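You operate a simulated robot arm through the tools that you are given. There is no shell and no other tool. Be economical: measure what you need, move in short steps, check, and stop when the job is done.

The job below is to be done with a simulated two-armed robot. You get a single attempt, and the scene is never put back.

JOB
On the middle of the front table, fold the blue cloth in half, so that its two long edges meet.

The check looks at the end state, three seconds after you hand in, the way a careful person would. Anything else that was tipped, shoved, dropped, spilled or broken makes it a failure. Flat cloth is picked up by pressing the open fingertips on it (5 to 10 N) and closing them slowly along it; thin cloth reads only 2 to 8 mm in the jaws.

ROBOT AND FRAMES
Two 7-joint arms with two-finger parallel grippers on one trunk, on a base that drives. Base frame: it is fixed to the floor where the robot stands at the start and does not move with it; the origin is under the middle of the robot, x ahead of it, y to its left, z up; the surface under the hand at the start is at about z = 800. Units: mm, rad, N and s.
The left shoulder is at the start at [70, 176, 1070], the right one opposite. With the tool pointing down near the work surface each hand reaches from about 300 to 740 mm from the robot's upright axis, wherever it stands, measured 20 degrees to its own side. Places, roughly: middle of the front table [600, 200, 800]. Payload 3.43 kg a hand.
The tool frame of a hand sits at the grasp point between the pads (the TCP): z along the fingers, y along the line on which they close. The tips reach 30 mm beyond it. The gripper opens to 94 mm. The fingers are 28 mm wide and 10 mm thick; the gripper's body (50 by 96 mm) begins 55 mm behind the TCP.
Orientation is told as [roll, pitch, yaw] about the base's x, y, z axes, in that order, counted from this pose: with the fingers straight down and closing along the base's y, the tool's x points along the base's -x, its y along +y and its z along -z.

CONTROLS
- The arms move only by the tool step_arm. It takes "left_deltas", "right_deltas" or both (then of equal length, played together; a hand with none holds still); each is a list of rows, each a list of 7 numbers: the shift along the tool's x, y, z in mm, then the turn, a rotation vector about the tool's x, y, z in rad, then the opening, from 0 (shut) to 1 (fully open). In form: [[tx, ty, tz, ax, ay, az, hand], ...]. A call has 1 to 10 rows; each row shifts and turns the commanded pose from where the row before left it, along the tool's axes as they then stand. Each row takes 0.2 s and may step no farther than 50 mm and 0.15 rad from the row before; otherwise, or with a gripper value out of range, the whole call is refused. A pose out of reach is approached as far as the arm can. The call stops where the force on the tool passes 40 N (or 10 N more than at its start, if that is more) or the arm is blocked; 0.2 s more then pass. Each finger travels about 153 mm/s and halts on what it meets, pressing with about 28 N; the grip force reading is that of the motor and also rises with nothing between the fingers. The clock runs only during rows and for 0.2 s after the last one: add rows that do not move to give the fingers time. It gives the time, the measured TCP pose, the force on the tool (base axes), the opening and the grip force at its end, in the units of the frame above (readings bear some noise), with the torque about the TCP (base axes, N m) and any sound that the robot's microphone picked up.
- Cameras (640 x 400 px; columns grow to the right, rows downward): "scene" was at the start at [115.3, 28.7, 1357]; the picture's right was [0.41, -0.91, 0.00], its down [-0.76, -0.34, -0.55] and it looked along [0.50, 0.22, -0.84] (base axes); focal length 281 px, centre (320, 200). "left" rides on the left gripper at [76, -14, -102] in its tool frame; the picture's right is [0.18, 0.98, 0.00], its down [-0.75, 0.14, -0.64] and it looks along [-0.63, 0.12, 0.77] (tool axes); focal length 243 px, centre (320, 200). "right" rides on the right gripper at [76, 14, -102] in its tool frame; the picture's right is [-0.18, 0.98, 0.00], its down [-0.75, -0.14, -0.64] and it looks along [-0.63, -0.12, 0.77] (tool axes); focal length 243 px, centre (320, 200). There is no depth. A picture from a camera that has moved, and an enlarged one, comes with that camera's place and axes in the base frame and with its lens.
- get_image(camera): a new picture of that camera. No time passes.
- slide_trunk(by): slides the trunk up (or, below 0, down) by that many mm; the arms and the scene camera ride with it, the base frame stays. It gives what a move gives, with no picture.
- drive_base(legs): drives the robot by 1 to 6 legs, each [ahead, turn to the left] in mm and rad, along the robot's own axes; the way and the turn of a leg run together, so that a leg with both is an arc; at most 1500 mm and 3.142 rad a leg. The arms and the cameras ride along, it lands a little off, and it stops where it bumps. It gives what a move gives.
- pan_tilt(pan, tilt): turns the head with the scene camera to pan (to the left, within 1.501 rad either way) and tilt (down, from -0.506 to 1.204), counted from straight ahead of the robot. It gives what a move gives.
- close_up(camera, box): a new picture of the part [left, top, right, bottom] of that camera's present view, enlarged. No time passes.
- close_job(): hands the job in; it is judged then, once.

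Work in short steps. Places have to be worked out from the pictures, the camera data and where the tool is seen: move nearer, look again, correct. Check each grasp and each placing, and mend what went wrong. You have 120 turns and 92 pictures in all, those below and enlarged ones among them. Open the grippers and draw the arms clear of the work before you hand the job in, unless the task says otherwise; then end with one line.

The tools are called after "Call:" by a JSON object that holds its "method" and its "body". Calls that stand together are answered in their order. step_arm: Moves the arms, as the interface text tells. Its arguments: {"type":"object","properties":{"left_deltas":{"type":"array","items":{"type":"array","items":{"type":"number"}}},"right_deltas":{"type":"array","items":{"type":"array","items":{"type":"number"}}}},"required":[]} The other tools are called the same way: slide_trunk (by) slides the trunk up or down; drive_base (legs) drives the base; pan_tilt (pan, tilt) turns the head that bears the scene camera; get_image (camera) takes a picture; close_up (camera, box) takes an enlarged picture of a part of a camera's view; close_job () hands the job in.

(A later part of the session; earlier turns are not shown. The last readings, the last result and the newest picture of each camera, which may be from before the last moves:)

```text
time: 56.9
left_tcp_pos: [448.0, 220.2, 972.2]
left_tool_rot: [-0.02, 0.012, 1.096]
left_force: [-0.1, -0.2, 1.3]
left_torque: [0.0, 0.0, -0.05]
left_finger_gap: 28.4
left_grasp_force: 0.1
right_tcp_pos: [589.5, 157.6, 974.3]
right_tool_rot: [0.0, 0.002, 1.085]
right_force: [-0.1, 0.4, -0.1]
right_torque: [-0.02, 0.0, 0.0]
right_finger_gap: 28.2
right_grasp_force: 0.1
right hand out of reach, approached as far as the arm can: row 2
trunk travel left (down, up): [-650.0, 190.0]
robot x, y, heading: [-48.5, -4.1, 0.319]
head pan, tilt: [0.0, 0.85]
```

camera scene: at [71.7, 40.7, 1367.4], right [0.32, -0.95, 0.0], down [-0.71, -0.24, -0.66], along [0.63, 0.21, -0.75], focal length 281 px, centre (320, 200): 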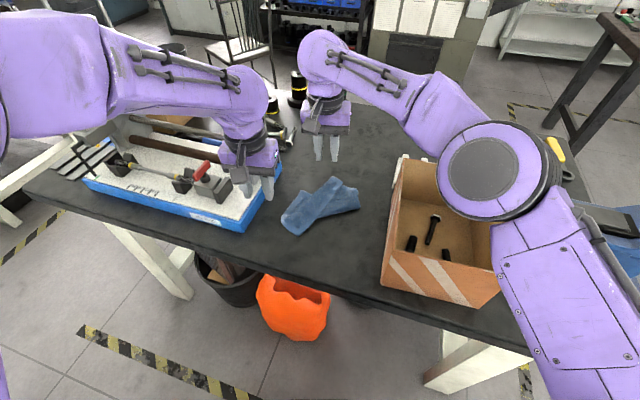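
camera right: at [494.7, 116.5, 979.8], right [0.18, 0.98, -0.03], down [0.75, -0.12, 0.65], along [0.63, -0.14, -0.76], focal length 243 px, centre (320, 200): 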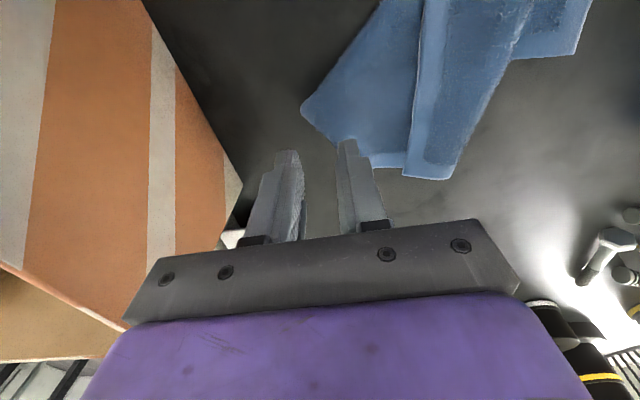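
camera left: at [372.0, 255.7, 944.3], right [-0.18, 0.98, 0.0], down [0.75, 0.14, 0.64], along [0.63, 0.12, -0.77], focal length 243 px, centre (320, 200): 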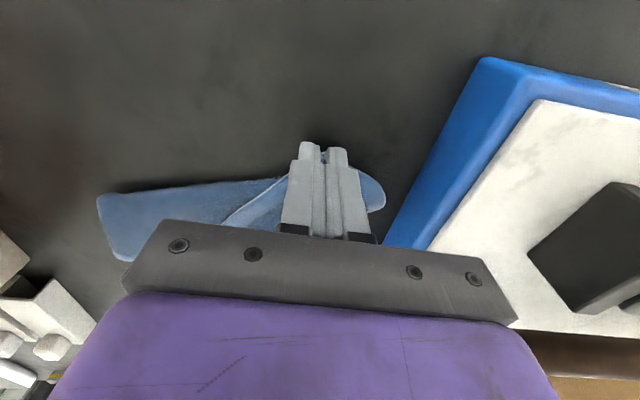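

Both reached. I correct the positions, tilt the fingers so the inner corner bites, and lower to about z = 850.

Call:
{"method": "step_arm", "body": {"left_deltas": [[8.5, 1.2, 0, 0.009, 0.117, 0, 0.3], [0, 0, 0, 0, 0.117, 0, 0.3], [0, 0, 0, 0, 0.11, 0, 0.3], [-10.4, 0, 28.7, 0, 0, 0, 0.3], [-10.4, 0, 28.7, 0, 0, 0, 0.3], [-10.4, 0, 28.7, 0, 0, 0, 0.3], [-9, 0, 25, 0, 0, 0, 0.3], [0, 0, 0, 0, 0, 0, 0.3]], "right_deltas": [[-18.6, -4.3, 0, 0, 0.117, 0, 0.3], [0, 0, 0, 0, 0.117, 0, 0.3], [0, 0, 0, 0, 0.117, 0, 0.3], [-10.4, 0, 28.7, 0, 0, 0, 0.3], [-10.4, 0, 28.7, 0, 0, 0, 0.3], [-10.4, 0, 28.7, 0, 0, 0, 0.3], [-9, 0, 25, 0, 0, 0, 0.3], [0, 0, 0, 0, 0, 0, 0.3]]}}

Call:
{"method": "close_up", "body": {"camera": "scene", "box": [260, 145, 380, 245]}}

Call:
{"method": "get_image", "body": {"camera": "right"}}

Call:
{"method": "get_image", "body": {"camera": "left"}}

```text
time: 58.6
left_tcp_pos: [443.1, 206.5, 846.7]
left_tool_rot: [-0.01, 0.344, 1.077]
left_force: [-0.1, -0.1, 0.4]
left_torque: [-0.01, -0.01, -0.02]
left_finger_gap: 28.4
left_grasp_force: 0.1
right_tcp_pos: [557.3, 103.3, 863.2]
right_tool_rot: [0.0, 0.35, 1.083]
right_force: [0.2, -0.1, 1.1]
right_torque: [0.0, -0.05, -0.03]
right_finger_gap: 28.0
right_grasp_force: 0.1
right hand out of reach, approached as far as the arm can: row 1, 2, 3
trunk travel left (down, up): [-650.0, 190.0]
robot x, y, heading: [-51.4, -1.1, 0.322]
head pan, tilt: [0.0, 0.85]
```

```text
4.00 times, centred on (320, 195) of scene
camera zoom: at [70.9, 40.4, 1367.5], right [0.32, -0.95, 0.0], down [-0.71, -0.24, -0.66], along [0.63, 0.21, -0.75], focal length 1124 px, centre (320, 220)
```

zoom: 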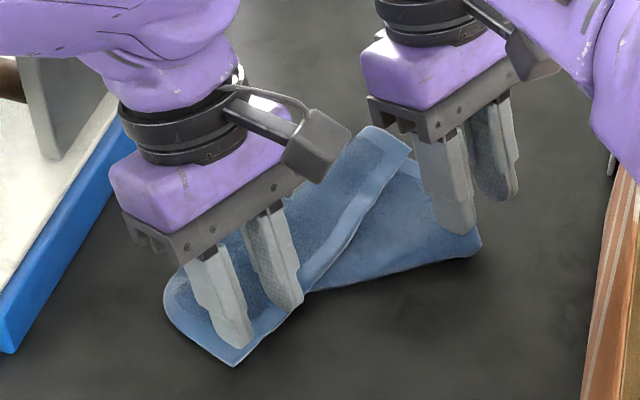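

```text
27 pictures are left
camera right: at [527.8, 77.0, 986.1], right [-0.79, 0.61, -0.06], down [0.56, 0.75, 0.34], along [0.26, 0.24, -0.94], focal length 243 px, centre (320, 200)
```

right: 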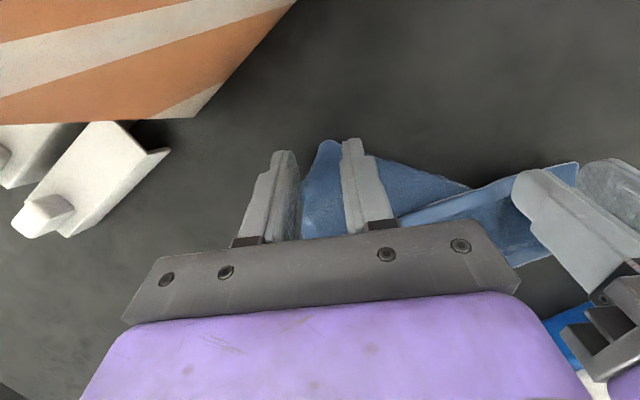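

```text
26 pictures are left
camera left: at [436.8, 170.0, 970.6], right [-0.95, 0.31, 0.05], down [0.31, 0.88, 0.35], along [0.06, 0.35, -0.94], focal length 243 px, centre (320, 200)
```

left: 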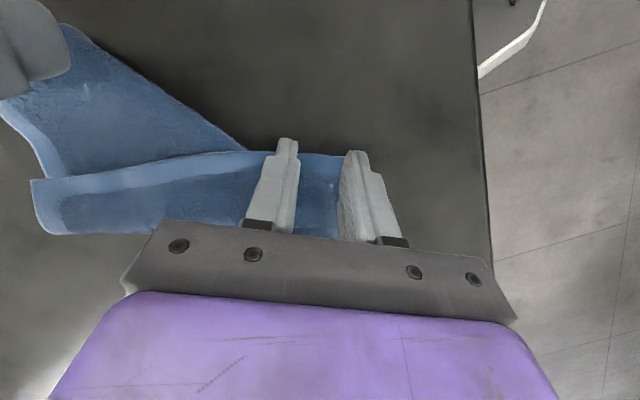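

The right arm is simply at its far reach, so driving ahead will help. I raise both hands and advance 60 mm.

Call:
{"method": "step_arm", "body": {"left_deltas": [[10, 0, -28, 0, 0, 0, 0.3], [10, 0, -28, 0, 0, 0, 0.3], [0, 0, 0, 0, 0, 0, 0.3]], "right_deltas": [[10, 0, -28, 0, 0, 0, 0.3], [10, 0, -28, 0, 0, 0, 0.3], [0, 0, 0, 0, 0, 0, 0.3]]}}

Call:
{"method": "drive_base", "body": {"legs": [[60, 0]]}}

```text
time: 59.5
left_tcp_pos: [442.9, 207.3, 907.8]
left_tool_rot: [-0.009, 0.344, 1.079]
left_force: [0.2, -0.5, -0.3]
left_torque: [-0.01, 0.0, 0.03]
left_finger_gap: 28.0
left_grasp_force: 0.1
right_tcp_pos: [556.8, 104.3, 921.3]
right_tool_rot: [0.001, 0.351, 1.084]
right_force: [-0.5, 0.1, 0.5]
right_torque: [0.02, 0.02, 0.02]
right_finger_gap: 27.9
right_grasp_force: 0.0
trunk travel left (down, up): [-650.0, 190.0]
robot x, y, heading: [-52.4, -1.5, 0.324]
head pan, tilt: [0.0, 0.85]
```

```text
time: 60.4
left_tcp_pos: [490.7, 225.2, 913.0]
left_tool_rot: [-0.017, 0.337, 1.077]
left_force: [-0.6, -0.5, -0.4]
left_torque: [0.03, -0.03, 0.01]
left_finger_gap: 28.0
left_grasp_force: 0.2
right_tcp_pos: [606.7, 123.3, 929.0]
right_tool_rot: [-0.006, 0.345, 1.084]
right_force: [-1.2, -1.5, 1.2]
right_torque: [0.07, -0.06, 0.05]
right_finger_gap: 28.3
right_grasp_force: 0.1
trunk travel left (down, up): [-650.0, 190.0]
robot x, y, heading: [3.3, 20.4, 0.327]
head pan, tilt: [0.0, 0.85]
```

Both targets should now be within reach. I move above them and lower to about z = 848.

Call:
{"method": "step_arm", "body": {"left_deltas": [[18, 17, 6.5, 0, 0, 0, 0.3], [18, 17, 6.5, 0, 0, 0, 0.3], [0, 0, 0, 0, 0, 0, 0.3], [-8, 0, 22, 0, 0, 0, 0.3], [-8, 0, 22, 0, 0, 0, 0.3], [-6, 0, 17, 0, 0, 0, 0.3], [0, 0, 0, 0, 0, 0, 0.3]], "right_deltas": [[-19, 13.5, -7, 0, 0, 0, 0.3], [-19, 13.5, -7, 0, 0, 0, 0.3], [0, 0, 0, 0, 0, 0, 0.3], [-8, 0, 22, 0, 0, 0, 0.3], [-10, 0, 27, 0, 0, 0, 0.3], [-9, 0, 26, 0, 0, 0, 0.3], [0, 0, 0, 0, 0, 0, 0.3]]}}

Call:
{"method": "get_image", "body": {"camera": "right"}}

Call:
{"method": "close_up", "body": {"camera": "scene", "box": [250, 155, 370, 255]}}

```text
time: 62.0
left_tcp_pos: [450.9, 208.2, 845.9]
left_tool_rot: [-0.011, 0.343, 1.078]
left_force: [-0.2, 0.3, -0.2]
left_torque: [0.01, 0.01, 0.02]
left_finger_gap: 28.0
left_grasp_force: 0.0
right_tcp_pos: [607.3, 139.1, 848.7]
right_tool_rot: [0.0, 0.348, 1.086]
right_force: [-0.7, 0.4, 0.3]
right_torque: [-0.01, 0.01, -0.02]
right_finger_gap: 28.2
right_grasp_force: 0.1
right hand out of reach, approached as far as the arm can: row 1, 2
trunk travel left (down, up): [-650.0, 190.0]
robot x, y, heading: [1.9, 16.7, 0.323]
head pan, tilt: [0.0, 0.85]
```

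```text
25 pictures are left
camera right: at [577.9, 113.2, 971.1], right [-0.79, 0.61, -0.06], down [0.56, 0.75, 0.35], along [0.26, 0.24, -0.94], focal length 243 px, centre (320, 200)
```

right: 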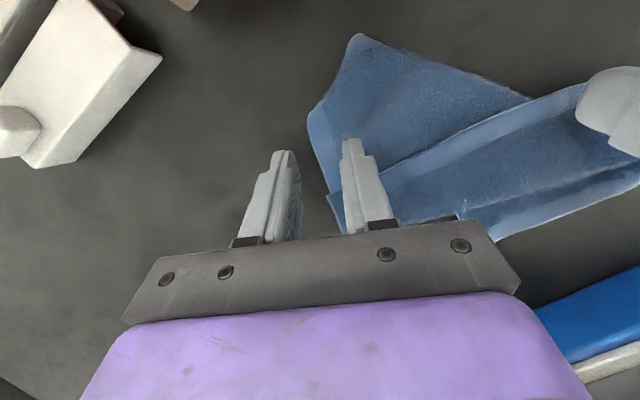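

```text
4.00 times, centred on (310, 205) of scene
camera zoom: at [126.8, 59.3, 1367.5], right [0.32, -0.95, 0.0], down [-0.71, -0.24, -0.66], along [0.63, 0.21, -0.75], focal length 1124 px, centre (360, 180)
```

zoom: 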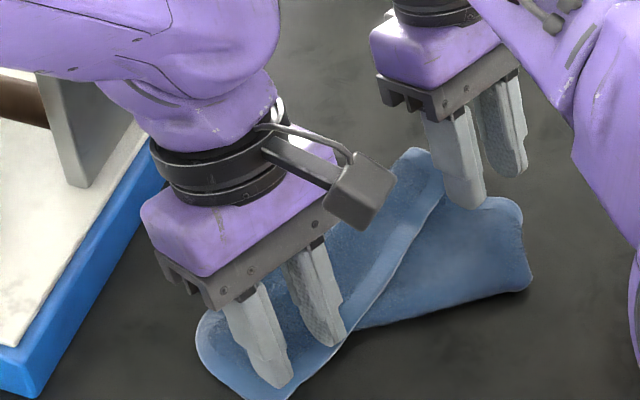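

The near-right corner is at about (614, 155), so the right hand needs about (−15, +31) more. I try that at this height.

Call:
{"method": "step_arm", "body": {"right_deltas": [[-9.6, 14, -3.4, 0, 0, 0, 0.3], [-9.6, 14, -3.4, 0, 0, 0, 0.3], [0, 0, 0, 0, 0, 0, 0.3]]}}

```text
time: 62.8
left_tcp_pos: [452.3, 208.8, 844.6]
left_tool_rot: [-0.012, 0.342, 1.079]
left_force: [-0.1, -0.5, 0.0]
left_torque: [0.0, 0.01, 0.02]
left_finger_gap: 28.3
left_grasp_force: 0.0
right_tcp_pos: [591.7, 157.2, 847.8]
right_tool_rot: [0.001, 0.349, 1.086]
right_force: [-0.2, 0.0, -0.1]
right_torque: [0.03, -0.01, 0.02]
right_finger_gap: 28.0
right_grasp_force: 0.0
right hand out of reach, approached as far as the arm can: row 1, 2
trunk travel left (down, up): [-650.0, 190.0]
robot x, y, heading: [4.7, 13.3, 0.321]
head pan, tilt: [0.0, 0.85]
```

The right tip is exactly at the hem line and at its limit. The left will pinch first, then shift the cloth about 12 mm toward −y. I lower the left to contact.

Call:
{"method": "step_arm", "body": {"left_deltas": [[-1.7, 0, 4.7, 0, 0, 0, 0.3], [-1, 0, 2.8, 0, 0, 0, 0.3], [-0.5, 0, 1.4, 0, 0, 0, 0.3], [0, 0, 0, 0, 0, 0, 0.3]]}}

```text
time: 63.8
left_tcp_pos: [449.4, 209.1, 835.9]
left_tool_rot: [-0.016, 0.339, 1.079]
left_force: [3.0, 2.1, 20.5]
left_torque: [-0.07, -0.48, 0.09]
left_finger_gap: 29.2
left_grasp_force: 1.1
right_tcp_pos: [590.6, 158.4, 849.7]
right_tool_rot: [-0.001, 0.347, 1.087]
right_force: [-0.5, 0.1, 0.1]
right_torque: [-0.02, 0.02, 0.01]
right_finger_gap: 28.2
right_grasp_force: 0.0
trunk travel left (down, up): [-650.0, 190.0]
robot x, y, heading: [6.0, 15.9, 0.325]
head pan, tilt: [0.0, 0.85]
```

Force is 20 N, a bit much. I back off 1.5 mm and close slowly.

Call:
{"method": "step_arm", "body": {"left_deltas": [[0.5, 0, -1.4, 0, 0, 0, 0.29], [0, 0, 0, 0, 0, 0, 0.26], [0, 0, 0, 0, 0, 0, 0.23], [0, 0, 0, 0, 0, 0, 0.2], [0, 0, 0, 0, 0, 0, 0.17], [0, 0, 0, 0, 0, 0, 0.14], [0, 0, 0, 0, 0, 0, 0.1], [0, 0, 0, 0, 0, 0, 0.06], [0, 0, 0, 0, 0, 0, 0], [0, 0, 0, 0, 0, 0, 0]]}}

```text
time: 66.0
left_tcp_pos: [449.6, 208.3, 836.9]
left_tool_rot: [-0.012, 0.341, 1.08]
left_force: [2.7, -1.6, 16.5]
left_torque: [-0.12, -0.26, -0.01]
left_finger_gap: 4.0
left_grasp_force: 27.4
right_tcp_pos: [591.1, 157.7, 849.5]
right_tool_rot: [-0.002, 0.346, 1.085]
right_force: [-0.7, 0.5, 0.0]
right_torque: [0.02, -0.01, -0.01]
right_finger_gap: 28.0
right_grasp_force: 0.1
trunk travel left (down, up): [-650.0, 190.0]
robot x, y, heading: [7.9, 16.8, 0.326]
head pan, tilt: [0.0, 0.85]
```

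The left holds (4.0 mm). I drag slightly toward −y and look with the right camera.

Call:
{"method": "step_arm", "body": {"left_deltas": [[1.4, 0, -3.8, 0, 0, 0, 0], [7, 0, 2.4, 0, 0, 0, 0], [7, 0, 2.4, 0, 0, 0, 0], [0, 0, 0, 0, 0, 0, 0]]}}

Call:
{"method": "get_image", "body": {"camera": "right"}}

```text
time: 67.0
left_tcp_pos: [443.0, 196.9, 840.1]
left_tool_rot: [-0.011, 0.342, 1.079]
left_force: [0.3, -0.1, 0.0]
left_torque: [0.01, -0.04, 0.0]
left_finger_gap: 3.9
left_grasp_force: 27.9
right_tcp_pos: [592.0, 159.2, 849.0]
right_tool_rot: [0.002, 0.349, 1.086]
right_force: [-0.1, 0.2, -0.2]
right_torque: [-0.01, 0.0, 0.0]
right_finger_gap: 28.0
right_grasp_force: 0.1
trunk travel left (down, up): [-650.0, 190.0]
robot x, y, heading: [3.0, 17.6, 0.328]
head pan, tilt: [0.0, 0.85]
```

```text
23 pictures are left
camera right: at [562.6, 132.9, 971.5], right [-0.79, 0.61, -0.06], down [0.56, 0.76, 0.35], along [0.26, 0.24, -0.94], focal length 243 px, centre (320, 200)
```

right: 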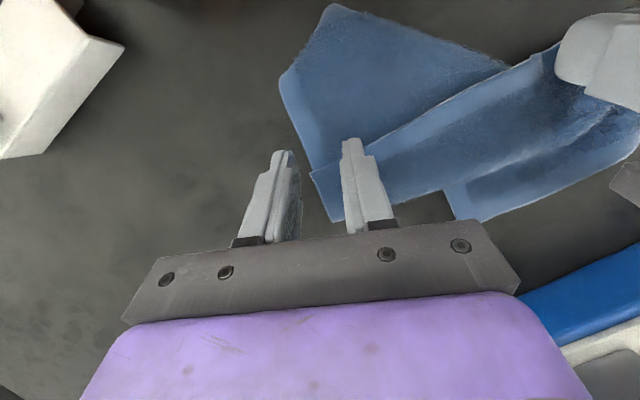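

The corner is now at (601, 158). I move the right to about (581, 168) and lower to contact.

Call:
{"method": "step_arm", "body": {"right_deltas": [[-2.7, 13.9, -1, 0, 0, 0, 0.3], [0, 0, 0, 0, 0, 0, 0.3], [-1.7, 0, 4.7, 0, 0, 0, 0.3], [-0.7, 0, 1.9, 0, 0, 0, 0.3], [0, 0, 0, 0, 0, 0, 0.3]]}}

```text
time: 68.2
left_tcp_pos: [443.0, 195.3, 840.3]
left_tool_rot: [-0.011, 0.341, 1.078]
left_force: [-0.7, 0.0, 0.0]
left_torque: [-0.02, 0.0, -0.01]
left_finger_gap: 4.3
left_grasp_force: 28.4
right_tcp_pos: [580.5, 167.7, 841.3]
right_tool_rot: [0.001, 0.349, 1.086]
right_force: [-0.1, -0.7, 0.2]
right_torque: [-0.01, 0.03, 0.01]
right_finger_gap: 28.1
right_grasp_force: 0.0
trunk travel left (down, up): [-650.0, 190.0]
robot x, y, heading: [2.9, 17.8, 0.325]
head pan, tilt: [0.0, 0.85]
```

It reached the position. I lower gently in small steps to touch.

Call:
{"method": "step_arm", "body": {"right_deltas": [[-0.5, 0, 1.4, 0, 0, 0, 0.3], [-0.4, 0, 1.2, 0, 0, 0, 0.3], [-0.3, 0, 0.9, 0, 0, 0, 0.3], [0, 0, 0, 0, 0, 0, 0.3]]}}

```text
time: 69.2
left_tcp_pos: [443.8, 196.0, 841.1]
left_tool_rot: [-0.011, 0.342, 1.079]
left_force: [1.1, 0.7, -0.3]
left_torque: [0.01, -0.02, -0.02]
left_finger_gap: 3.9
left_grasp_force: 27.8
right_tcp_pos: [580.1, 167.6, 838.3]
right_tool_rot: [-0.002, 0.35, 1.085]
right_force: [0.4, 0.7, 5.6]
right_torque: [0.09, 0.03, -0.03]
right_finger_gap: 28.5
right_grasp_force: 0.6
trunk travel left (down, up): [-650.0, 190.0]
robot x, y, heading: [4.7, 15.4, 0.326]
head pan, tilt: [0.0, 0.85]
```

Contact is 5.6 N; I close slowly.

Call:
{"method": "step_arm", "body": {"right_deltas": [[-0.1, 0, 0.3, 0, 0, 0, 0.27], [0, 0, 0, 0, 0, 0, 0.24], [0, 0, 0, 0, 0, 0, 0.21], [0, 0, 0, 0, 0, 0, 0.18], [0, 0, 0, 0, 0, 0, 0.15], [0, 0, 0, 0, 0, 0, 0.12], [0, 0, 0, 0, 0, 0, 0.08], [0, 0, 0, 0, 0, 0, 0.04], [0, 0, 0, 0, 0, 0, 0], [0, 0, 0, 0, 0, 0, 0]]}}

Call:
{"method": "get_image", "body": {"camera": "right"}}

```text
time: 71.4
left_tcp_pos: [441.8, 195.6, 840.9]
left_tool_rot: [-0.013, 0.342, 1.079]
left_force: [1.7, -1.0, -0.4]
left_torque: [-0.03, -0.07, -0.05]
left_finger_gap: 3.9
left_grasp_force: 27.8
right_tcp_pos: [580.6, 166.8, 838.0]
right_tool_rot: [-0.002, 0.35, 1.085]
right_force: [-3.0, 2.3, 4.8]
right_torque: [0.06, 0.14, 0.01]
right_finger_gap: 5.9
right_grasp_force: 27.3
trunk travel left (down, up): [-650.0, 190.0]
robot x, y, heading: [7.2, 17.5, 0.324]
head pan, tilt: [0.0, 0.85]
```

```text
22 pictures are left
camera right: at [550.3, 141.1, 960.6], right [-0.79, 0.61, -0.06], down [0.56, 0.75, 0.35], along [0.26, 0.24, -0.94], focal length 243 px, centre (320, 200)
```

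right: 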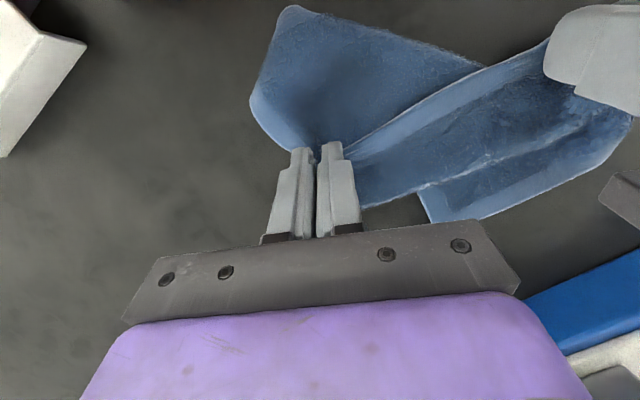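

Both ends are pinched (3.9 and 5.9 mm). I lift them straight up to hang the cloth like a curtain.

Call:
{"method": "step_arm", "body": {"left_deltas": [[7, 0, -19, 0, 0, 0, 0], [10, 0, -28, 0, 0, 0, 0], [12, 0, -33, 0, 0, 0, 0], [12, 0, -33, 0, 0, 0, 0], [12, 0, -33, 0, 0, 0, 0], [10, 0, -28, 0, 0, 0, 0], [0, 0, 0, 0, 0, 0, 0], [0, 0, 0, 0, 0, 0, 0]], "right_deltas": [[7, 0, -19, 0, 0, 0, 0], [10, 0, -28, 0, 0, 0, 0], [12, 0, -33, 0, 0, 0, 0], [12, 0, -33, 0, 0, 0, 0], [12, 0, -33, 0, 0, 0, 0], [10, 0, -28, 0, 0, 0, 0], [0, 0, 0, 0, 0, 0, 0], [0, 0, 0, 0, 0, 0, 0]]}}

Call:
{"method": "get_image", "body": {"camera": "scene"}}

```text
time: 73.2
left_tcp_pos: [442.7, 196.5, 1026.2]
left_tool_rot: [-0.011, 0.343, 1.079]
left_force: [4.3, -1.0, -0.3]
left_torque: [-0.06, -0.15, -0.03]
left_finger_gap: 4.1
left_grasp_force: 28.1
right_tcp_pos: [584.4, 153.6, 1007.3]
right_tool_rot: [0.001, 0.347, 1.085]
right_force: [-3.3, 1.2, 0.5]
right_torque: [0.02, 0.15, 0.01]
right_finger_gap: 5.9
right_grasp_force: 28.0
right hand out of reach, approached as far as the arm can: row 5, 6
trunk travel left (down, up): [-650.0, 190.0]
robot x, y, heading: [5.5, 16.4, 0.327]
head pan, tilt: [0.0, 0.85]
```

```text
21 pictures are left
camera scene: at [127.4, 59.4, 1367.4], right [0.32, -0.95, 0.0], down [-0.71, -0.24, -0.66], along [0.63, 0.21, -0.75], focal length 281 px, centre (320, 200)
```

scene: 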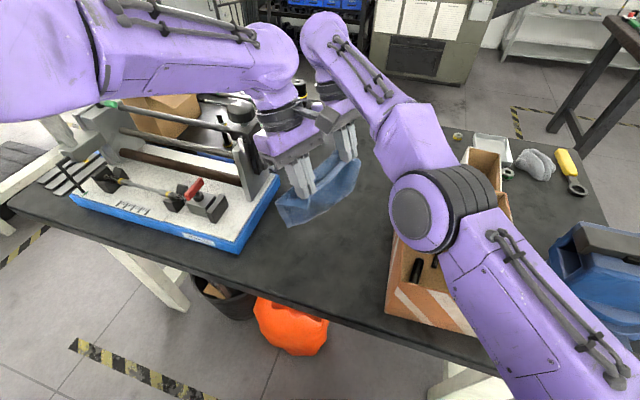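

The curtain hangs cleanly from both hands. Now I rotate the pair in the air so the hem runs across the robot's heading.

Call:
{"method": "step_arm", "body": {"left_deltas": [[-8.3, -0.3, -3, -0.039, 0, 0.108, 0], [-8.3, 0.8, -3, -0.039, 0, 0.108, 0], [-8.2, 1.8, -3, -0.039, 0, 0.108, 0], [-7.9, 2.8, -2.9, -0.039, 0, 0.108, 0], [-7.6, 3.7, -2.7, -0.039, 0, 0.108, 0], [-7.1, 4.6, -2.6, -0.039, 0, 0.108, 0], [-6.6, 5.5, -2.4, -0.039, 0, 0.108, 0], [0, 0, 0, 0, 0, 0, 0], [0, 0, 0, 0, 0, 0, 0]], "right_deltas": [[8.5, 5.5, 3.1, -0.039, 0, 0.108, 0], [9, 4.4, 3.3, -0.039, 0, 0.108, 0], [9.5, 3.3, 3.4, -0.039, 0, 0.108, 0], [9.8, 2.1, 3.5, -0.039, 0, 0.108, 0], [9.9, 0.9, 3.6, -0.039, 0, 0.108, 0], [10, -0.3, 3.6, -0.039, 0, 0.108, 0], [9.9, -1.5, 3.6, -0.039, 0, 0.108, 0], [0, 0, 0, 0, 0, 0, 0], [0, 0, 0, 0, 0, 0, 0]]}}

Call:
{"method": "get_image", "body": {"camera": "scene"}}

```text
time: 75.2
left_tcp_pos: [470.0, 248.8, 1024.1]
left_tool_rot: [-0.005, 0.338, 0.276]
left_force: [0.9, 0.6, -0.1]
left_torque: [-0.03, 0.01, 0.05]
left_finger_gap: 3.8
left_grasp_force: 27.7
right_tcp_pos: [533.9, 126.0, 1003.5]
right_tool_rot: [-0.003, 0.347, 0.279]
right_force: [-0.6, 0.4, -0.4]
right_torque: [0.0, 0.03, 0.05]
right_finger_gap: 5.1
right_grasp_force: 27.9
right hand out of reach, approached as far as the arm can: row 1, 2
trunk travel left (down, up): [-650.0, 190.0]
robot x, y, heading: [5.8, 17.6, 0.325]
head pan, tilt: [0.0, 0.85]
```

```text
20 pictures are left
camera scene: at [127.6, 59.5, 1367.4], right [0.32, -0.95, 0.0], down [-0.71, -0.24, -0.66], along [0.63, 0.21, -0.75], focal length 281 px, centre (320, 200)
```

scene: 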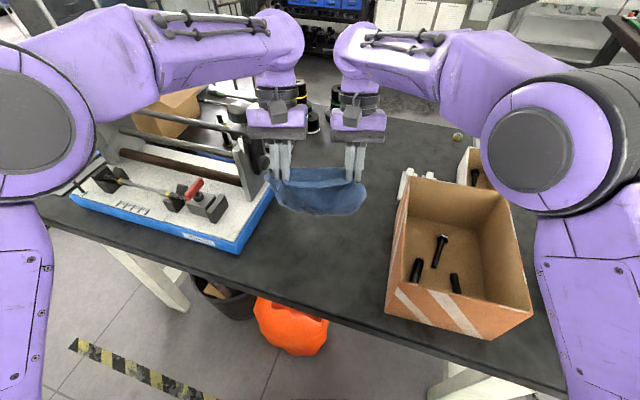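

Call:
{"method": "close_up", "body": {"camera": "scene", "box": [250, 130, 390, 230]}}

```text
4.00 times, centred on (320, 180) of scene
camera zoom: at [127.6, 59.5, 1367.4], right [0.32, -0.95, 0.0], down [-0.71, -0.24, -0.66], along [0.63, 0.21, -0.75], focal length 1124 px, centre (320, 280)
```

zoom: 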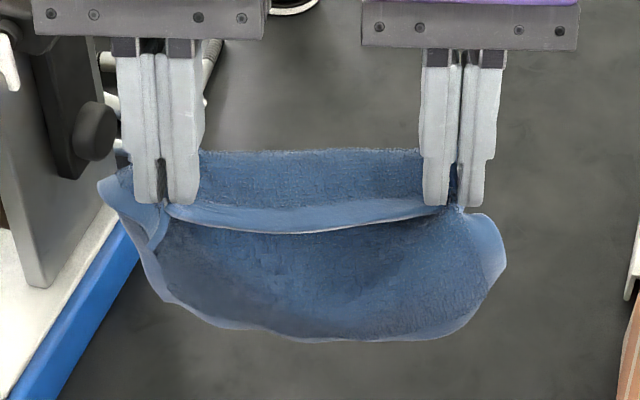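

The hem flap points toward the robot with the cloth hanging below it. I'll let the bottom edge touch down and move the hands ahead while lowering, so the bottom half gets laid going away from the robot. Then I'll bring the hem back on top.

Call:
{"method": "step_arm", "body": {"left_deltas": [[-12.3, 0, 16.9, 0, 0, 0, 0], [0, 0, 0, 0, 0, 0, 0], [-26.2, 0, 14.1, 0, -0.06, 0, 0], [-25.3, 0, 15.6, 0, -0.06, 0, 0], [-19, 0, 16.2, 0, -0.07, 0, 0], [-17.8, 0, 17.5, 0, -0.07, 0, 0], [0, 0, 0, 0, 0, 0, 0]], "right_deltas": [[13.2, 0, 4.7, 0, 0, 0, 0], [0, 0, 0, 0, 0, 0, 0], [-26.2, 0, 14.1, 0, -0.06, 0, 0], [-25.3, 0, 15.6, 0, -0.06, 0, 0], [-19, 0, 16.2, 0, -0.07, 0, 0], [-17.8, 0, 17.5, 0, -0.07, 0, 0], [0, 0, 0, 0, 0, 0, 0]]}}

Call:
{"method": "close_up", "body": {"camera": "scene", "box": [250, 130, 390, 230]}}

Call:
{"method": "get_image", "body": {"camera": "left"}}

```text
time: 76.8
left_tcp_pos: [544.5, 270.9, 922.6]
left_tool_rot: [-0.004, 0.075, 0.277]
left_force: [0.1, 0.0, -0.5]
left_torque: [0.01, 0.01, 0.03]
left_finger_gap: 3.9
left_grasp_force: 27.9
right_tcp_pos: [588.2, 141.4, 918.2]
right_tool_rot: [-0.004, 0.086, 0.28]
right_force: [-0.4, 0.1, -0.3]
right_torque: [-0.02, 0.02, 0.05]
right_finger_gap: 5.2
right_grasp_force: 28.1
trunk travel left (down, up): [-650.0, 190.0]
robot x, y, heading: [7.5, 14.5, 0.327]
head pan, tilt: [0.0, 0.85]
```

```text
4.00 times, centred on (320, 180) of scene
camera zoom: at [126.7, 59.4, 1367.5], right [0.32, -0.95, 0.0], down [-0.71, -0.24, -0.66], along [0.63, 0.21, -0.75], focal length 1124 px, centre (320, 280)
```

zoom: 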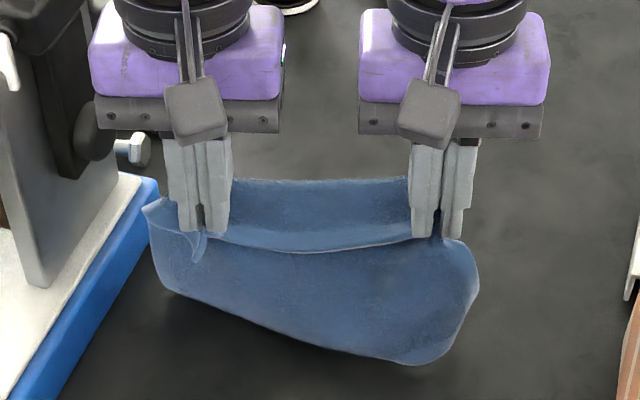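

```text
17 pictures are left
camera left: at [482.6, 239.6, 1031.0], right [-0.45, 0.89, 0.01], down [0.73, 0.36, 0.58], along [0.52, 0.27, -0.81], focal length 243 px, centre (320, 200)
```

left: 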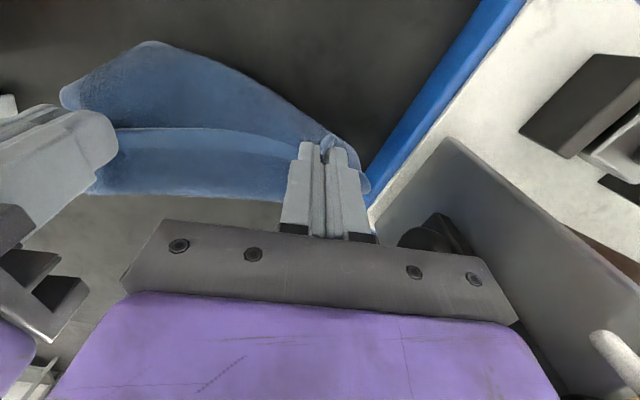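

The bottom edge sits near x ≈ 555, roughly along base y. I move the hands farther ahead and lower so the sheet leans down onto the table, turning the yaw toward 0 to match the bottom edge.

Call:
{"method": "step_arm", "body": {"left_deltas": [[-14.6, 2.3, 11.7, 0, -0.02, 0.05, 0], [-14.6, 2.3, 11.7, 0, -0.02, 0.05, 0], [-14.6, 2.3, 11.7, 0, -0.02, 0.05, 0], [-14.6, 2.3, 11.7, 0, -0.02, 0.04, 0], [0, 0, 0, 0, 0, 0, 0]], "right_deltas": [[-11.3, 0.8, 10.7, 0, -0.02, 0.05, 0], [-11.3, 0.8, 10.7, 0, -0.02, 0.05, 0], [-11.3, 0.8, 10.7, 0, -0.02, 0.05, 0], [-11.3, 0.8, 10.7, 0, -0.02, 0.04, 0], [0, 0, 0, 0, 0, 0, 0]]}}

Call:
{"method": "close_up", "body": {"camera": "scene", "box": [250, 130, 390, 230]}}

```text
time: 78.0
left_tcp_pos: [597.1, 286.8, 872.3]
left_tool_rot: [-0.013, -0.007, 0.089]
left_force: [0.1, -13.5, 2.0]
left_torque: [0.86, 0.02, 0.41]
left_finger_gap: 4.1
left_grasp_force: 27.6
right_tcp_pos: [628.7, 150.4, 871.1]
right_tool_rot: [-0.009, 0.005, 0.09]
right_force: [0.0, -0.6, -0.1]
right_torque: [-0.02, 0.0, 0.05]
right_finger_gap: 5.2
right_grasp_force: 28.2
trunk travel left (down, up): [-650.0, 190.0]
robot x, y, heading: [5.9, 14.7, 0.324]
head pan, tilt: [0.0, 0.85]
```

```text
4.00 times, centred on (320, 180) of scene
camera zoom: at [127.9, 56.9, 1367.5], right [0.32, -0.95, 0.0], down [-0.71, -0.24, -0.66], along [0.63, 0.21, -0.75], focal length 1124 px, centre (320, 280)
```

zoom: 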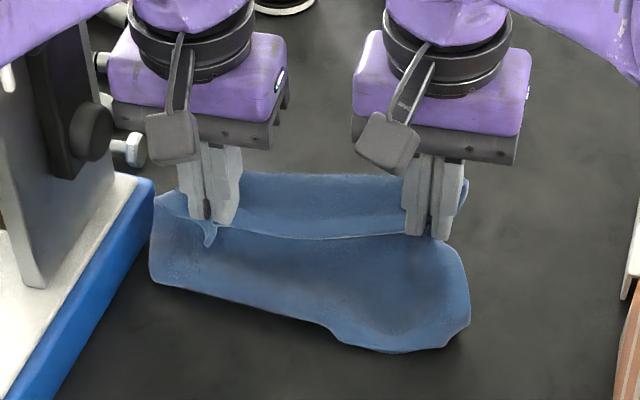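

The left hand reads a −13.5 N side force, so its body is touching something by the tray. I shift both hands 22 mm to −y right away.

Call:
{"method": "step_arm", "body": {"left_deltas": [[0, -11, 0, 0, 0, 0, 0], [0, -11, 0, 0, 0, 0, 0], [0, 0, 0, 0, 0, 0, 0]], "right_deltas": [[0, -11, 0, 0, 0, 0, 0], [0, -11, 0, 0, 0, 0, 0], [0, 0, 0, 0, 0, 0, 0]]}}

Call:
{"method": "get_image", "body": {"camera": "scene"}}

```text
time: 78.8
left_tcp_pos: [598.1, 270.2, 872.2]
left_tool_rot: [-0.013, -0.004, 0.088]
left_force: [0.4, -0.8, -0.6]
left_torque: [-0.01, 0.01, 0.07]
left_finger_gap: 3.8
left_grasp_force: 28.2
right_tcp_pos: [631.1, 132.9, 871.6]
right_tool_rot: [-0.011, 0.005, 0.091]
right_force: [-0.2, -0.1, 0.0]
right_torque: [-0.01, 0.03, 0.05]
right_finger_gap: 5.3
right_grasp_force: 28.2
trunk travel left (down, up): [-650.0, 190.0]
robot x, y, heading: [5.5, 16.1, 0.326]
head pan, tilt: [0.0, 0.85]
```

```text
15 pictures are left
camera scene: at [127.6, 61.0, 1367.4], right [0.32, -0.95, 0.0], down [-0.71, -0.24, -0.66], along [0.63, 0.21, -0.75], focal length 281 px, centre (320, 200)
```

scene: 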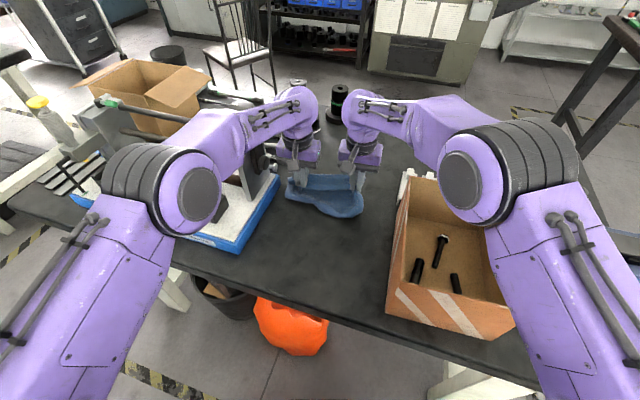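

Contact is gone and the tray looks unmoved. The bottom edge lies along x ≈ 560, so now I bring the hem back and down above that edge.

Call:
{"method": "step_arm", "body": {"left_deltas": [[9, 0, 7, 0, 0, 0.022, 0], [9, 0, 7, 0, 0, 0.022, 0], [9, 0, 7, 0, 0, 0.022, 0], [9, 0, 7, 0, 0, 0.022, 0], [0, 0, 0, 0, 0, 0, 0]], "right_deltas": [[17, 1, 7, 0, 0, 0.022, 0], [17, 1, 7, 0, 0, 0.022, 0], [17, 0, 7, 0, 0, 0.022, 0], [17, 0, 7, 0, 0, 0.022, 0], [0, 0, 0, 0, 0, 0, 0]]}}

Call:
{"method": "close_up", "body": {"camera": "scene", "box": [250, 130, 390, 230]}}

Call:
{"method": "get_image", "body": {"camera": "left"}}

```text
time: 80.0
left_tcp_pos: [563.4, 265.3, 843.1]
left_tool_rot: [-0.01, -0.007, 0.0]
left_force: [0.3, -0.1, 0.2]
left_torque: [0.01, 0.0, 0.05]
left_finger_gap: 4.0
left_grasp_force: 27.7
right_tcp_pos: [562.1, 129.3, 843.4]
right_tool_rot: [-0.011, 0.007, 0.003]
right_force: [1.4, 0.9, 0.5]
right_torque: [0.0, 0.02, 0.07]
right_finger_gap: 5.2
right_grasp_force: 27.6
trunk travel left (down, up): [-650.0, 190.0]
robot x, y, heading: [5.5, 15.1, 0.327]
head pan, tilt: [0.0, 0.85]
```

```text
4.00 times, centred on (320, 180) of scene
camera zoom: at [128.3, 59.4, 1367.3], right [0.32, -0.95, 0.0], down [-0.71, -0.24, -0.66], along [0.63, 0.21, -0.75], focal length 1124 px, centre (320, 280)
```

zoom: 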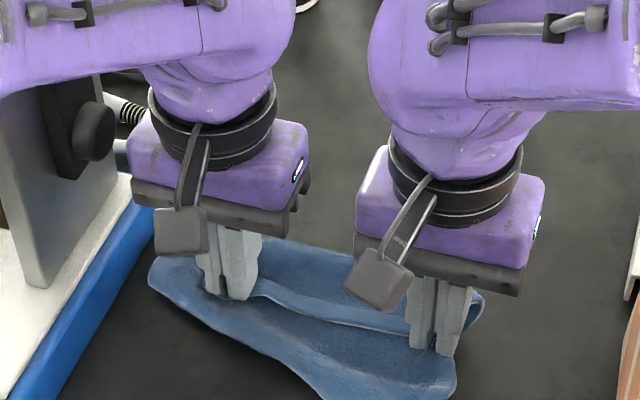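

```text
13 pictures are left
camera left: at [486.9, 253.8, 946.2], right [-0.18, 0.98, -0.01], down [0.75, 0.15, 0.65], along [0.64, 0.11, -0.76], focal length 243 px, centre (320, 200)
```

left: 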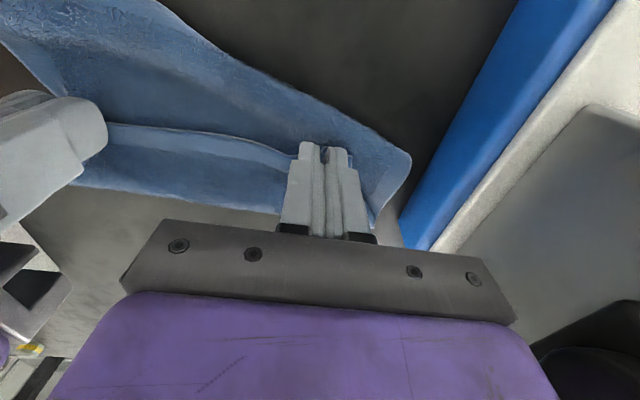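

The left side matches its bottom edge, but the right part of the bottom edge sits nearer, at about x ≈ 480. I rotate the hem to follow that line: right hand back about 74 mm, left back 25 mm, with yaw to −0.37, staying clear of the tray.

Call:
{"method": "step_arm", "body": {"left_deltas": [[5, 1.5, 0, 0, 0, 0.062, 0], [5, 1.5, 0, 0, 0, 0.062, 0], [5, 1, 0, 0, 0, 0.062, 0], [4, 0.5, 0, 0, 0, 0.062, 0], [3, 0, 0, 0, 0, 0.062, 0], [2, -1, 0, 0, 0, 0.062, 0], [0, 0, 0, 0, 0, 0, 0]], "right_deltas": [[12.3, 2.5, 0, 0, 0, 0.062, 0], [12.3, 1.9, 0, 0, 0, 0.062, 0], [12.3, 1.1, 0, 0, 0, 0.062, 0], [12.3, 0.4, 0, 0, 0, 0.062, 0], [12.3, -0.4, 0, 0, 0, 0.062, 0], [11.9, -1.2, 0, 0, 0, 0.062, 0], [0, 0, 0, 0, 0, 0, 0]]}}

Call:
{"method": "close_up", "body": {"camera": "scene", "box": [250, 150, 390, 250]}}

```text
time: 81.6
left_tcp_pos: [540.5, 270.9, 843.5]
left_tool_rot: [-0.007, -0.012, -0.373]
left_force: [-0.7, -3.4, 0.7]
left_torque: [-0.11, 0.04, 0.02]
left_finger_gap: 3.9
left_grasp_force: 28.1
right_tcp_pos: [491.2, 131.4, 835.4]
right_tool_rot: [-0.012, 0.06, -0.418]
right_force: [0.8, 1.6, 10.2]
right_torque: [0.05, -0.14, 0.08]
right_finger_gap: 5.0
right_grasp_force: 27.3
trunk travel left (down, up): [-650.0, 190.0]
robot x, y, heading: [3.6, 16.1, 0.328]
head pan, tilt: [0.0, 0.85]
```

```text
4.00 times, centred on (320, 200) of scene
camera zoom: at [126.4, 58.7, 1367.3], right [0.32, -0.95, 0.0], down [-0.71, -0.24, -0.66], along [0.63, 0.21, -0.75], focal length 1124 px, centre (320, 200)
```

zoom: 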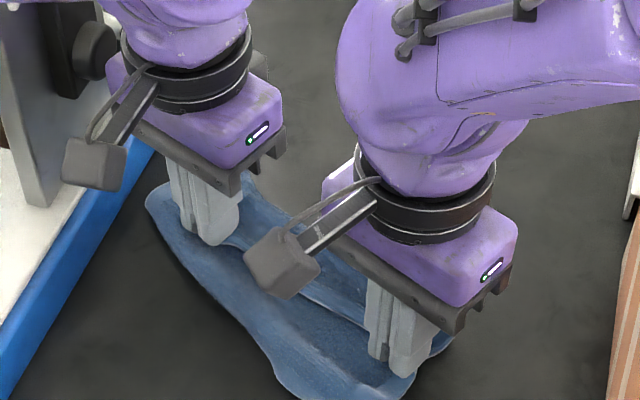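

The layers have twisted. Better to lift it back into a curtain, align it squarely, lay it completely flat away from the robot (so the bottom stays anchored), and then fold the held far edge back to the near edge. I lift and square up first.

Call:
{"method": "step_arm", "body": {"left_deltas": [[7.1, -3.3, -22, 0, 0, -0.047, 0], [7.1, -3.3, -22, 0, 0, -0.047, 0], [7.1, -3.3, -22, 0, 0, -0.047, 0], [7.1, -3.3, -22, 0, 0, -0.047, 0], [7.1, -3.3, -22, 0, 0, -0.047, 0], [7.1, -3.3, -22, 0, 0, -0.047, 0], [7.1, -3.3, -22, 0, 0, -0.047, 0], [7.1, -3.3, -22, 0, 0, -0.047, 0], [0, 0, 0, 0, 0, 0, 0], [0, 0, 0, 0, 0, 0, 0]], "right_deltas": [[1.1, -1.8, -23, 0, -0.0075, -0.052, 0], [1.1, -1.8, -23, 0, -0.0075, -0.052, 0], [1.1, -1.8, -23, 0, -0.0075, -0.052, 0], [1.1, -1.8, -23, 0, -0.0075, -0.052, 0], [1.1, -1.8, -23, 0, -0.0075, -0.052, 0], [1.1, -1.8, -23, 0, -0.0075, -0.052, 0], [1.1, -1.8, -23, 0, -0.0075, -0.052, 0], [1.1, -1.8, -23, 0, -0.0075, -0.052, 0], [0, 0, 0, 0, 0, 0, 0], [0, 0, 0, 0, 0, 0, 0]]}}

```text
time: 82.3
left_tcp_pos: [521.5, 267.8, 887.5]
left_tool_rot: [-0.019, -0.004, -0.271]
left_force: [-4.5, -10.5, -4.6]
left_torque: [-0.26, 0.2, -0.18]
left_finger_gap: 3.8
left_grasp_force: 28.2
right_tcp_pos: [466.3, 130.3, 839.7]
right_tool_rot: [-0.072, 0.122, -0.289]
right_force: [5.3, 10.4, 3.6]
right_torque: [0.39, -0.21, 0.04]
right_finger_gap: 4.8
right_grasp_force: 27.7
trunk travel left (down, up): [-650.0, 190.0]
robot x, y, heading: [5.1, 14.9, 0.323]
head pan, tilt: [0.0, 0.85]
stopped in row 3 (right hand): the arm was blocked; the commanded pose is now the measured one
```

The right arm jammed close in. I ease it forward and up in smaller steps, keeping the left moving with it.

Call:
{"method": "step_arm", "body": {"left_deltas": [[0, -2, 0, 0, 0, -0.03, 0], [0, -2, 0, 0, 0, -0.03, 0], [0, 0, 0, 0, 0, -0.03, 0], [0, 0, 0, 0, 0, -0.03, 0], [0, 0, 0, 0, 0, 0, 0]], "right_deltas": [[-15, 0, -10, -0.02, -0.03, -0.03, 0], [-15, 0, -12, -0.02, -0.03, -0.03, 0], [-12, 0, -12, -0.02, -0.03, -0.03, 0], [-8, 0, -12, 0, -0.03, -0.03, 0], [0, 0, 0, 0, 0, 0, 0]]}}

```text
time: 83.5
left_tcp_pos: [521.1, 264.1, 889.0]
left_tool_rot: [-0.015, -0.006, -0.146]
left_force: [-0.1, -0.7, -0.1]
left_torque: [0.01, -0.03, -0.06]
left_finger_gap: 3.9
left_grasp_force: 28.5
right_tcp_pos: [517.4, 118.5, 879.8]
right_tool_rot: [-0.012, 0.003, -0.157]
right_force: [-0.2, 0.2, 0.2]
right_torque: [0.0, 0.0, -0.04]
right_finger_gap: 4.5
right_grasp_force: 28.0
trunk travel left (down, up): [-650.0, 190.0]
robot x, y, heading: [8.0, 18.0, 0.323]
head pan, tilt: [0.0, 0.85]
```

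Both are free and nearly level now. I raise to curtain height and square the yaw to 0.

Call:
{"method": "step_arm", "body": {"left_deltas": [[0, 0, -20, 0, 0, -0.029, 0], [0, 0, -21, 0, 0, -0.029, 0], [0, 0, -21, 0, 0, -0.029, 0], [0, 0, -21, 0, 0, -0.029, 0], [0, 0, -21, 0, 0, -0.029, 0], [0, 0, -21, 0, 0, 0, 0], [0, 0, 0, 0, 0, 0, 0], [0, 0, 0, 0, 0, 0, 0]], "right_deltas": [[0, 0, -22, 0, 0, -0.031, 0], [0, 0, -22, 0, 0, -0.031, 0], [0, 0, -22, 0, 0, -0.031, 0], [0, 0, -22, 0, 0, -0.031, 0], [0, 0, -22, 0, 0, -0.031, 0], [0, 0, -22, 0, 0, 0, 0], [0, 0, 0, 0, 0, 0, 0], [0, 0, 0, 0, 0, 0, 0]]}}

Call:
{"method": "close_up", "body": {"camera": "scene", "box": [240, 120, 400, 240]}}

```text
time: 85.3
left_tcp_pos: [520.4, 267.0, 1016.4]
left_tool_rot: [-0.014, -0.003, -0.004]
left_force: [-0.1, -0.7, -0.1]
left_torque: [-0.04, 0.03, -0.07]
left_finger_gap: 3.6
left_grasp_force: 28.3
right_tcp_pos: [517.5, 120.4, 1011.2]
right_tool_rot: [-0.012, 0.005, -0.004]
right_force: [0.4, -0.2, -0.2]
right_torque: [0.0, -0.03, -0.11]
right_finger_gap: 4.5
right_grasp_force: 28.1
trunk travel left (down, up): [-650.0, 190.0]
robot x, y, heading: [0.5, 13.7, 0.324]
head pan, tilt: [0.0, 0.85]
```

```text
3.33 times, centred on (320, 180) of scene
camera zoom: at [127.4, 59.6, 1367.4], right [0.32, -0.95, 0.0], down [-0.71, -0.24, -0.66], along [0.63, 0.21, -0.75], focal length 936 px, centre (320, 267)
```

zoom: 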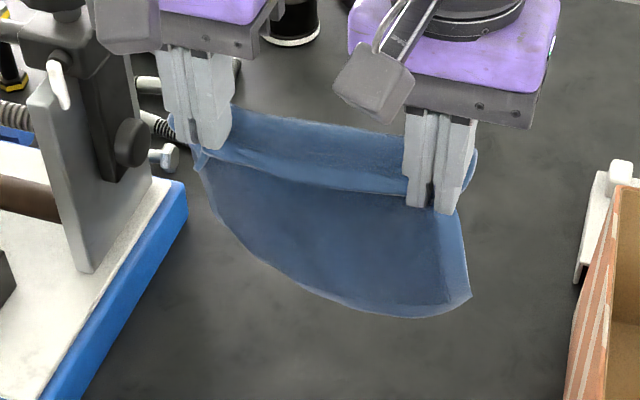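

The curtain hangs, a bit swept on the left. I drive back 60 mm with the hands high so there is room to lay it forward, then check how it hangs.

Call:
{"method": "drive_base", "body": {"legs": [[-60, 0]]}}

Call:
{"method": "step_arm", "body": {"left_deltas": [[0, 0, 4, 0, 0, 0, 0], [0, 0, 0, 0, 0, 0, 0], [0, 0, 0, 0, 0, 0, 0], [0, 0, 0, 0, 0, 0, 0], [0, 0, 0, 0, 0, 0, 0]], "right_deltas": [[0, 0, 0, 0, 0, 0, 0], [0, 0, 0, 0, 0, 0, 0], [0, 0, 0, 0, 0, 0, 0], [0, 0, 0, 0, 0, 0, 0], [0, 0, 0, 0, 0, 0, 0]]}}

Call:
{"method": "close_up", "body": {"camera": "scene", "box": [240, 120, 400, 240]}}

```text
time: 86.3
left_tcp_pos: [465.4, 246.6, 1015.0]
left_tool_rot: [-0.013, -0.001, -0.006]
left_force: [-0.1, 0.5, -0.2]
left_torque: [-0.01, -0.04, -0.08]
left_finger_gap: 3.8
left_grasp_force: 27.8
right_tcp_pos: [462.3, 101.6, 1009.9]
right_tool_rot: [-0.013, 0.005, -0.004]
right_force: [0.7, -0.3, 0.2]
right_torque: [0.01, 0.0, -0.1]
right_finger_gap: 4.4
right_grasp_force: 27.5
trunk travel left (down, up): [-650.0, 190.0]
robot x, y, heading: [-50.5, -3.7, 0.324]
head pan, tilt: [0.0, 0.85]
```

```text
time: 87.5
left_tcp_pos: [465.0, 245.3, 1012.9]
left_tool_rot: [-0.014, -0.003, -0.005]
left_force: [0.1, -0.9, 0.2]
left_torque: [0.01, -0.04, -0.09]
left_finger_gap: 3.6
left_grasp_force: 28.8
right_tcp_pos: [459.9, 101.7, 1010.6]
right_tool_rot: [-0.013, 0.004, -0.005]
right_force: [0.3, 1.2, 0.2]
right_torque: [0.02, 0.01, -0.06]
right_finger_gap: 4.5
right_grasp_force: 27.4
trunk travel left (down, up): [-650.0, 190.0]
robot x, y, heading: [-49.8, -1.0, 0.32]
head pan, tilt: [0.0, 0.85]
```

```text
3.33 times, centred on (320, 180) of scene
camera zoom: at [70.3, 40.2, 1367.5], right [0.32, -0.95, 0.0], down [-0.71, -0.24, -0.66], along [0.63, 0.21, -0.75], focal length 936 px, centre (320, 267)
```

zoom: 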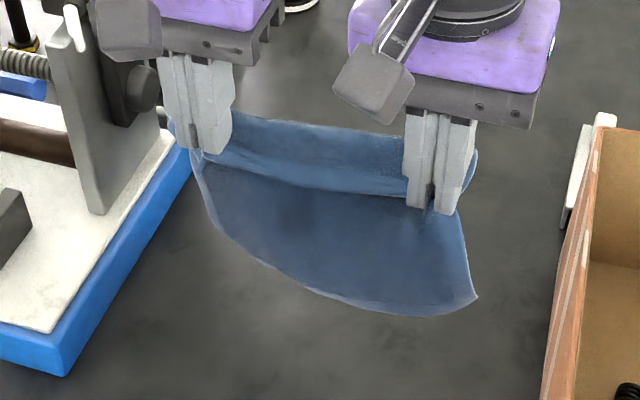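

Allowing for perspective it hangs squarely, with its bottom edge at about x ≈ 495. I lower to touch and lean it forward, then I'll drive ahead to lay the bottom part on the table.

Call:
{"method": "step_arm", "body": {"left_deltas": [[0, 0, 16, 0, 0, 0, 0], [0, 0, 16, 0, 0, 0, 0], [-18, 0, 14, 0, 0, 0, 0], [-20, 0, 15, 0, 0, 0, 0], [-20, 0, 16, 0, 0, 0, 0], [-20, 0, 16, 0, 0, 0, 0], [0, 0, 0, 0, 0, 0, 0]], "right_deltas": [[0, 0, 15, 0, 0, 0, 0], [0, 0, 15, 0, 0, 0, 0], [-18, 0, 14, 0, 0, 0, 0], [-20, 0, 15, 0, 0, 0, 0], [-20, 0, 16, 0, 0, 0, 0], [-20, 0, 16, 0, 0, 0, 0], [0, 0, 0, 0, 0, 0, 0]]}}

Call:
{"method": "drive_base", "body": {"legs": [[58, 0]]}}

Call:
{"method": "step_arm", "body": {"left_deltas": [[0, -9, 16, 0, 0, 0, 0], [0, -9, 16, 0, 0, 0, 0], [0, 0, 16, 0, 0, 0, 0], [0, 0, 12, 0, 0, 0, 0], [0, 0, 0, 0, 0, 0, 0]], "right_deltas": [[0, -9, 16, 0, 0, 0, 0], [0, -9, 16, 0, 0, 0, 0], [0, 0, 16, 0, 0, 0, 0], [0, 0, 12, 0, 0, 0, 0], [0, 0, 0, 0, 0, 0, 0]]}}

Call:
{"method": "close_up", "body": {"camera": "scene", "box": [240, 120, 400, 240]}}

```text
time: 89.1
left_tcp_pos: [541.5, 244.5, 918.6]
left_tool_rot: [-0.014, -0.002, -0.005]
left_force: [-0.3, -0.5, 0.2]
left_torque: [-0.04, -0.02, -0.08]
left_finger_gap: 3.8
left_grasp_force: 28.3
right_tcp_pos: [538.9, 99.2, 921.2]
right_tool_rot: [-0.012, 0.004, -0.005]
right_force: [0.1, -0.3, 0.5]
right_torque: [0.04, -0.03, -0.07]
right_finger_gap: 4.5
right_grasp_force: 28.0
trunk travel left (down, up): [-650.0, 190.0]
robot x, y, heading: [-52.5, -0.3, 0.324]
head pan, tilt: [0.0, 0.85]
```

```text
time: 90.0
left_tcp_pos: [594.2, 260.3, 924.3]
left_tool_rot: [-0.011, -0.009, -0.005]
left_force: [-0.3, 0.1, 0.4]
left_torque: [0.02, -0.06, -0.08]
left_finger_gap: 3.8
left_grasp_force: 27.6
right_tcp_pos: [587.0, 114.0, 925.5]
right_tool_rot: [-0.008, -0.003, -0.006]
right_force: [0.4, 0.4, 0.6]
right_torque: [0.03, -0.04, -0.08]
right_finger_gap: 4.6
right_grasp_force: 27.6
trunk travel left (down, up): [-650.0, 190.0]
robot x, y, heading: [4.4, 14.2, 0.324]
head pan, tilt: [0.0, 0.85]
```

```text
time: 91.2
left_tcp_pos: [598.5, 243.6, 859.7]
left_tool_rot: [-0.012, -0.004, -0.006]
left_force: [-0.1, 0.0, 0.4]
left_torque: [-0.06, -0.03, -0.1]
left_finger_gap: 3.6
left_grasp_force: 28.1
right_tcp_pos: [594.3, 98.4, 861.1]
right_tool_rot: [-0.012, 0.006, -0.004]
right_force: [0.3, 1.3, -0.7]
right_torque: [0.03, 0.02, -0.09]
right_finger_gap: 4.5
right_grasp_force: 27.6
trunk travel left (down, up): [-650.0, 190.0]
robot x, y, heading: [0.7, 20.0, 0.321]
head pan, tilt: [0.0, 0.85]
```

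```text
3.33 times, centred on (320, 180) of scene
camera zoom: at [125.9, 58.8, 1367.4], right [0.32, -0.95, 0.0], down [-0.71, -0.24, -0.66], along [0.63, 0.21, -0.75], focal length 936 px, centre (320, 267)
```

zoom: 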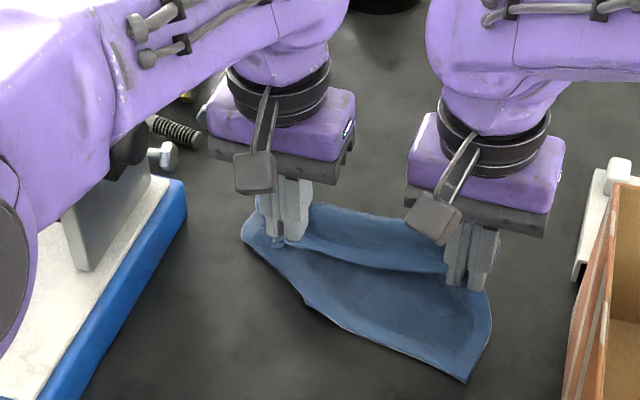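

The left side of the bottom edge looks shorter or tucked. I use one left-camera view to see why.

Call:
{"method": "get_image", "body": {"camera": "left"}}

```text
8 pictures are left
camera left: at [522.8, 232.8, 962.5], right [-0.18, 0.98, -0.01], down [0.75, 0.15, 0.64], along [0.63, 0.1, -0.77], focal length 243 px, centre (320, 200)
```

left: 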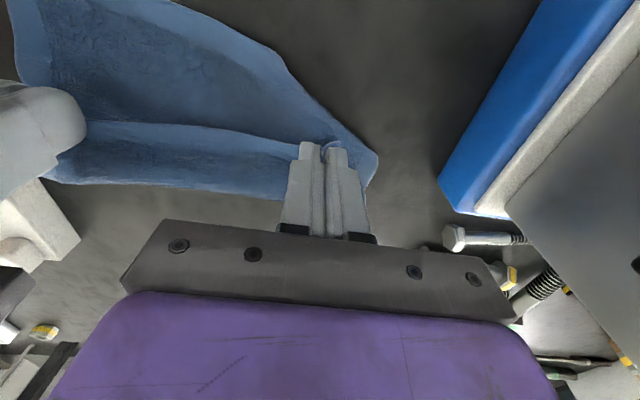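

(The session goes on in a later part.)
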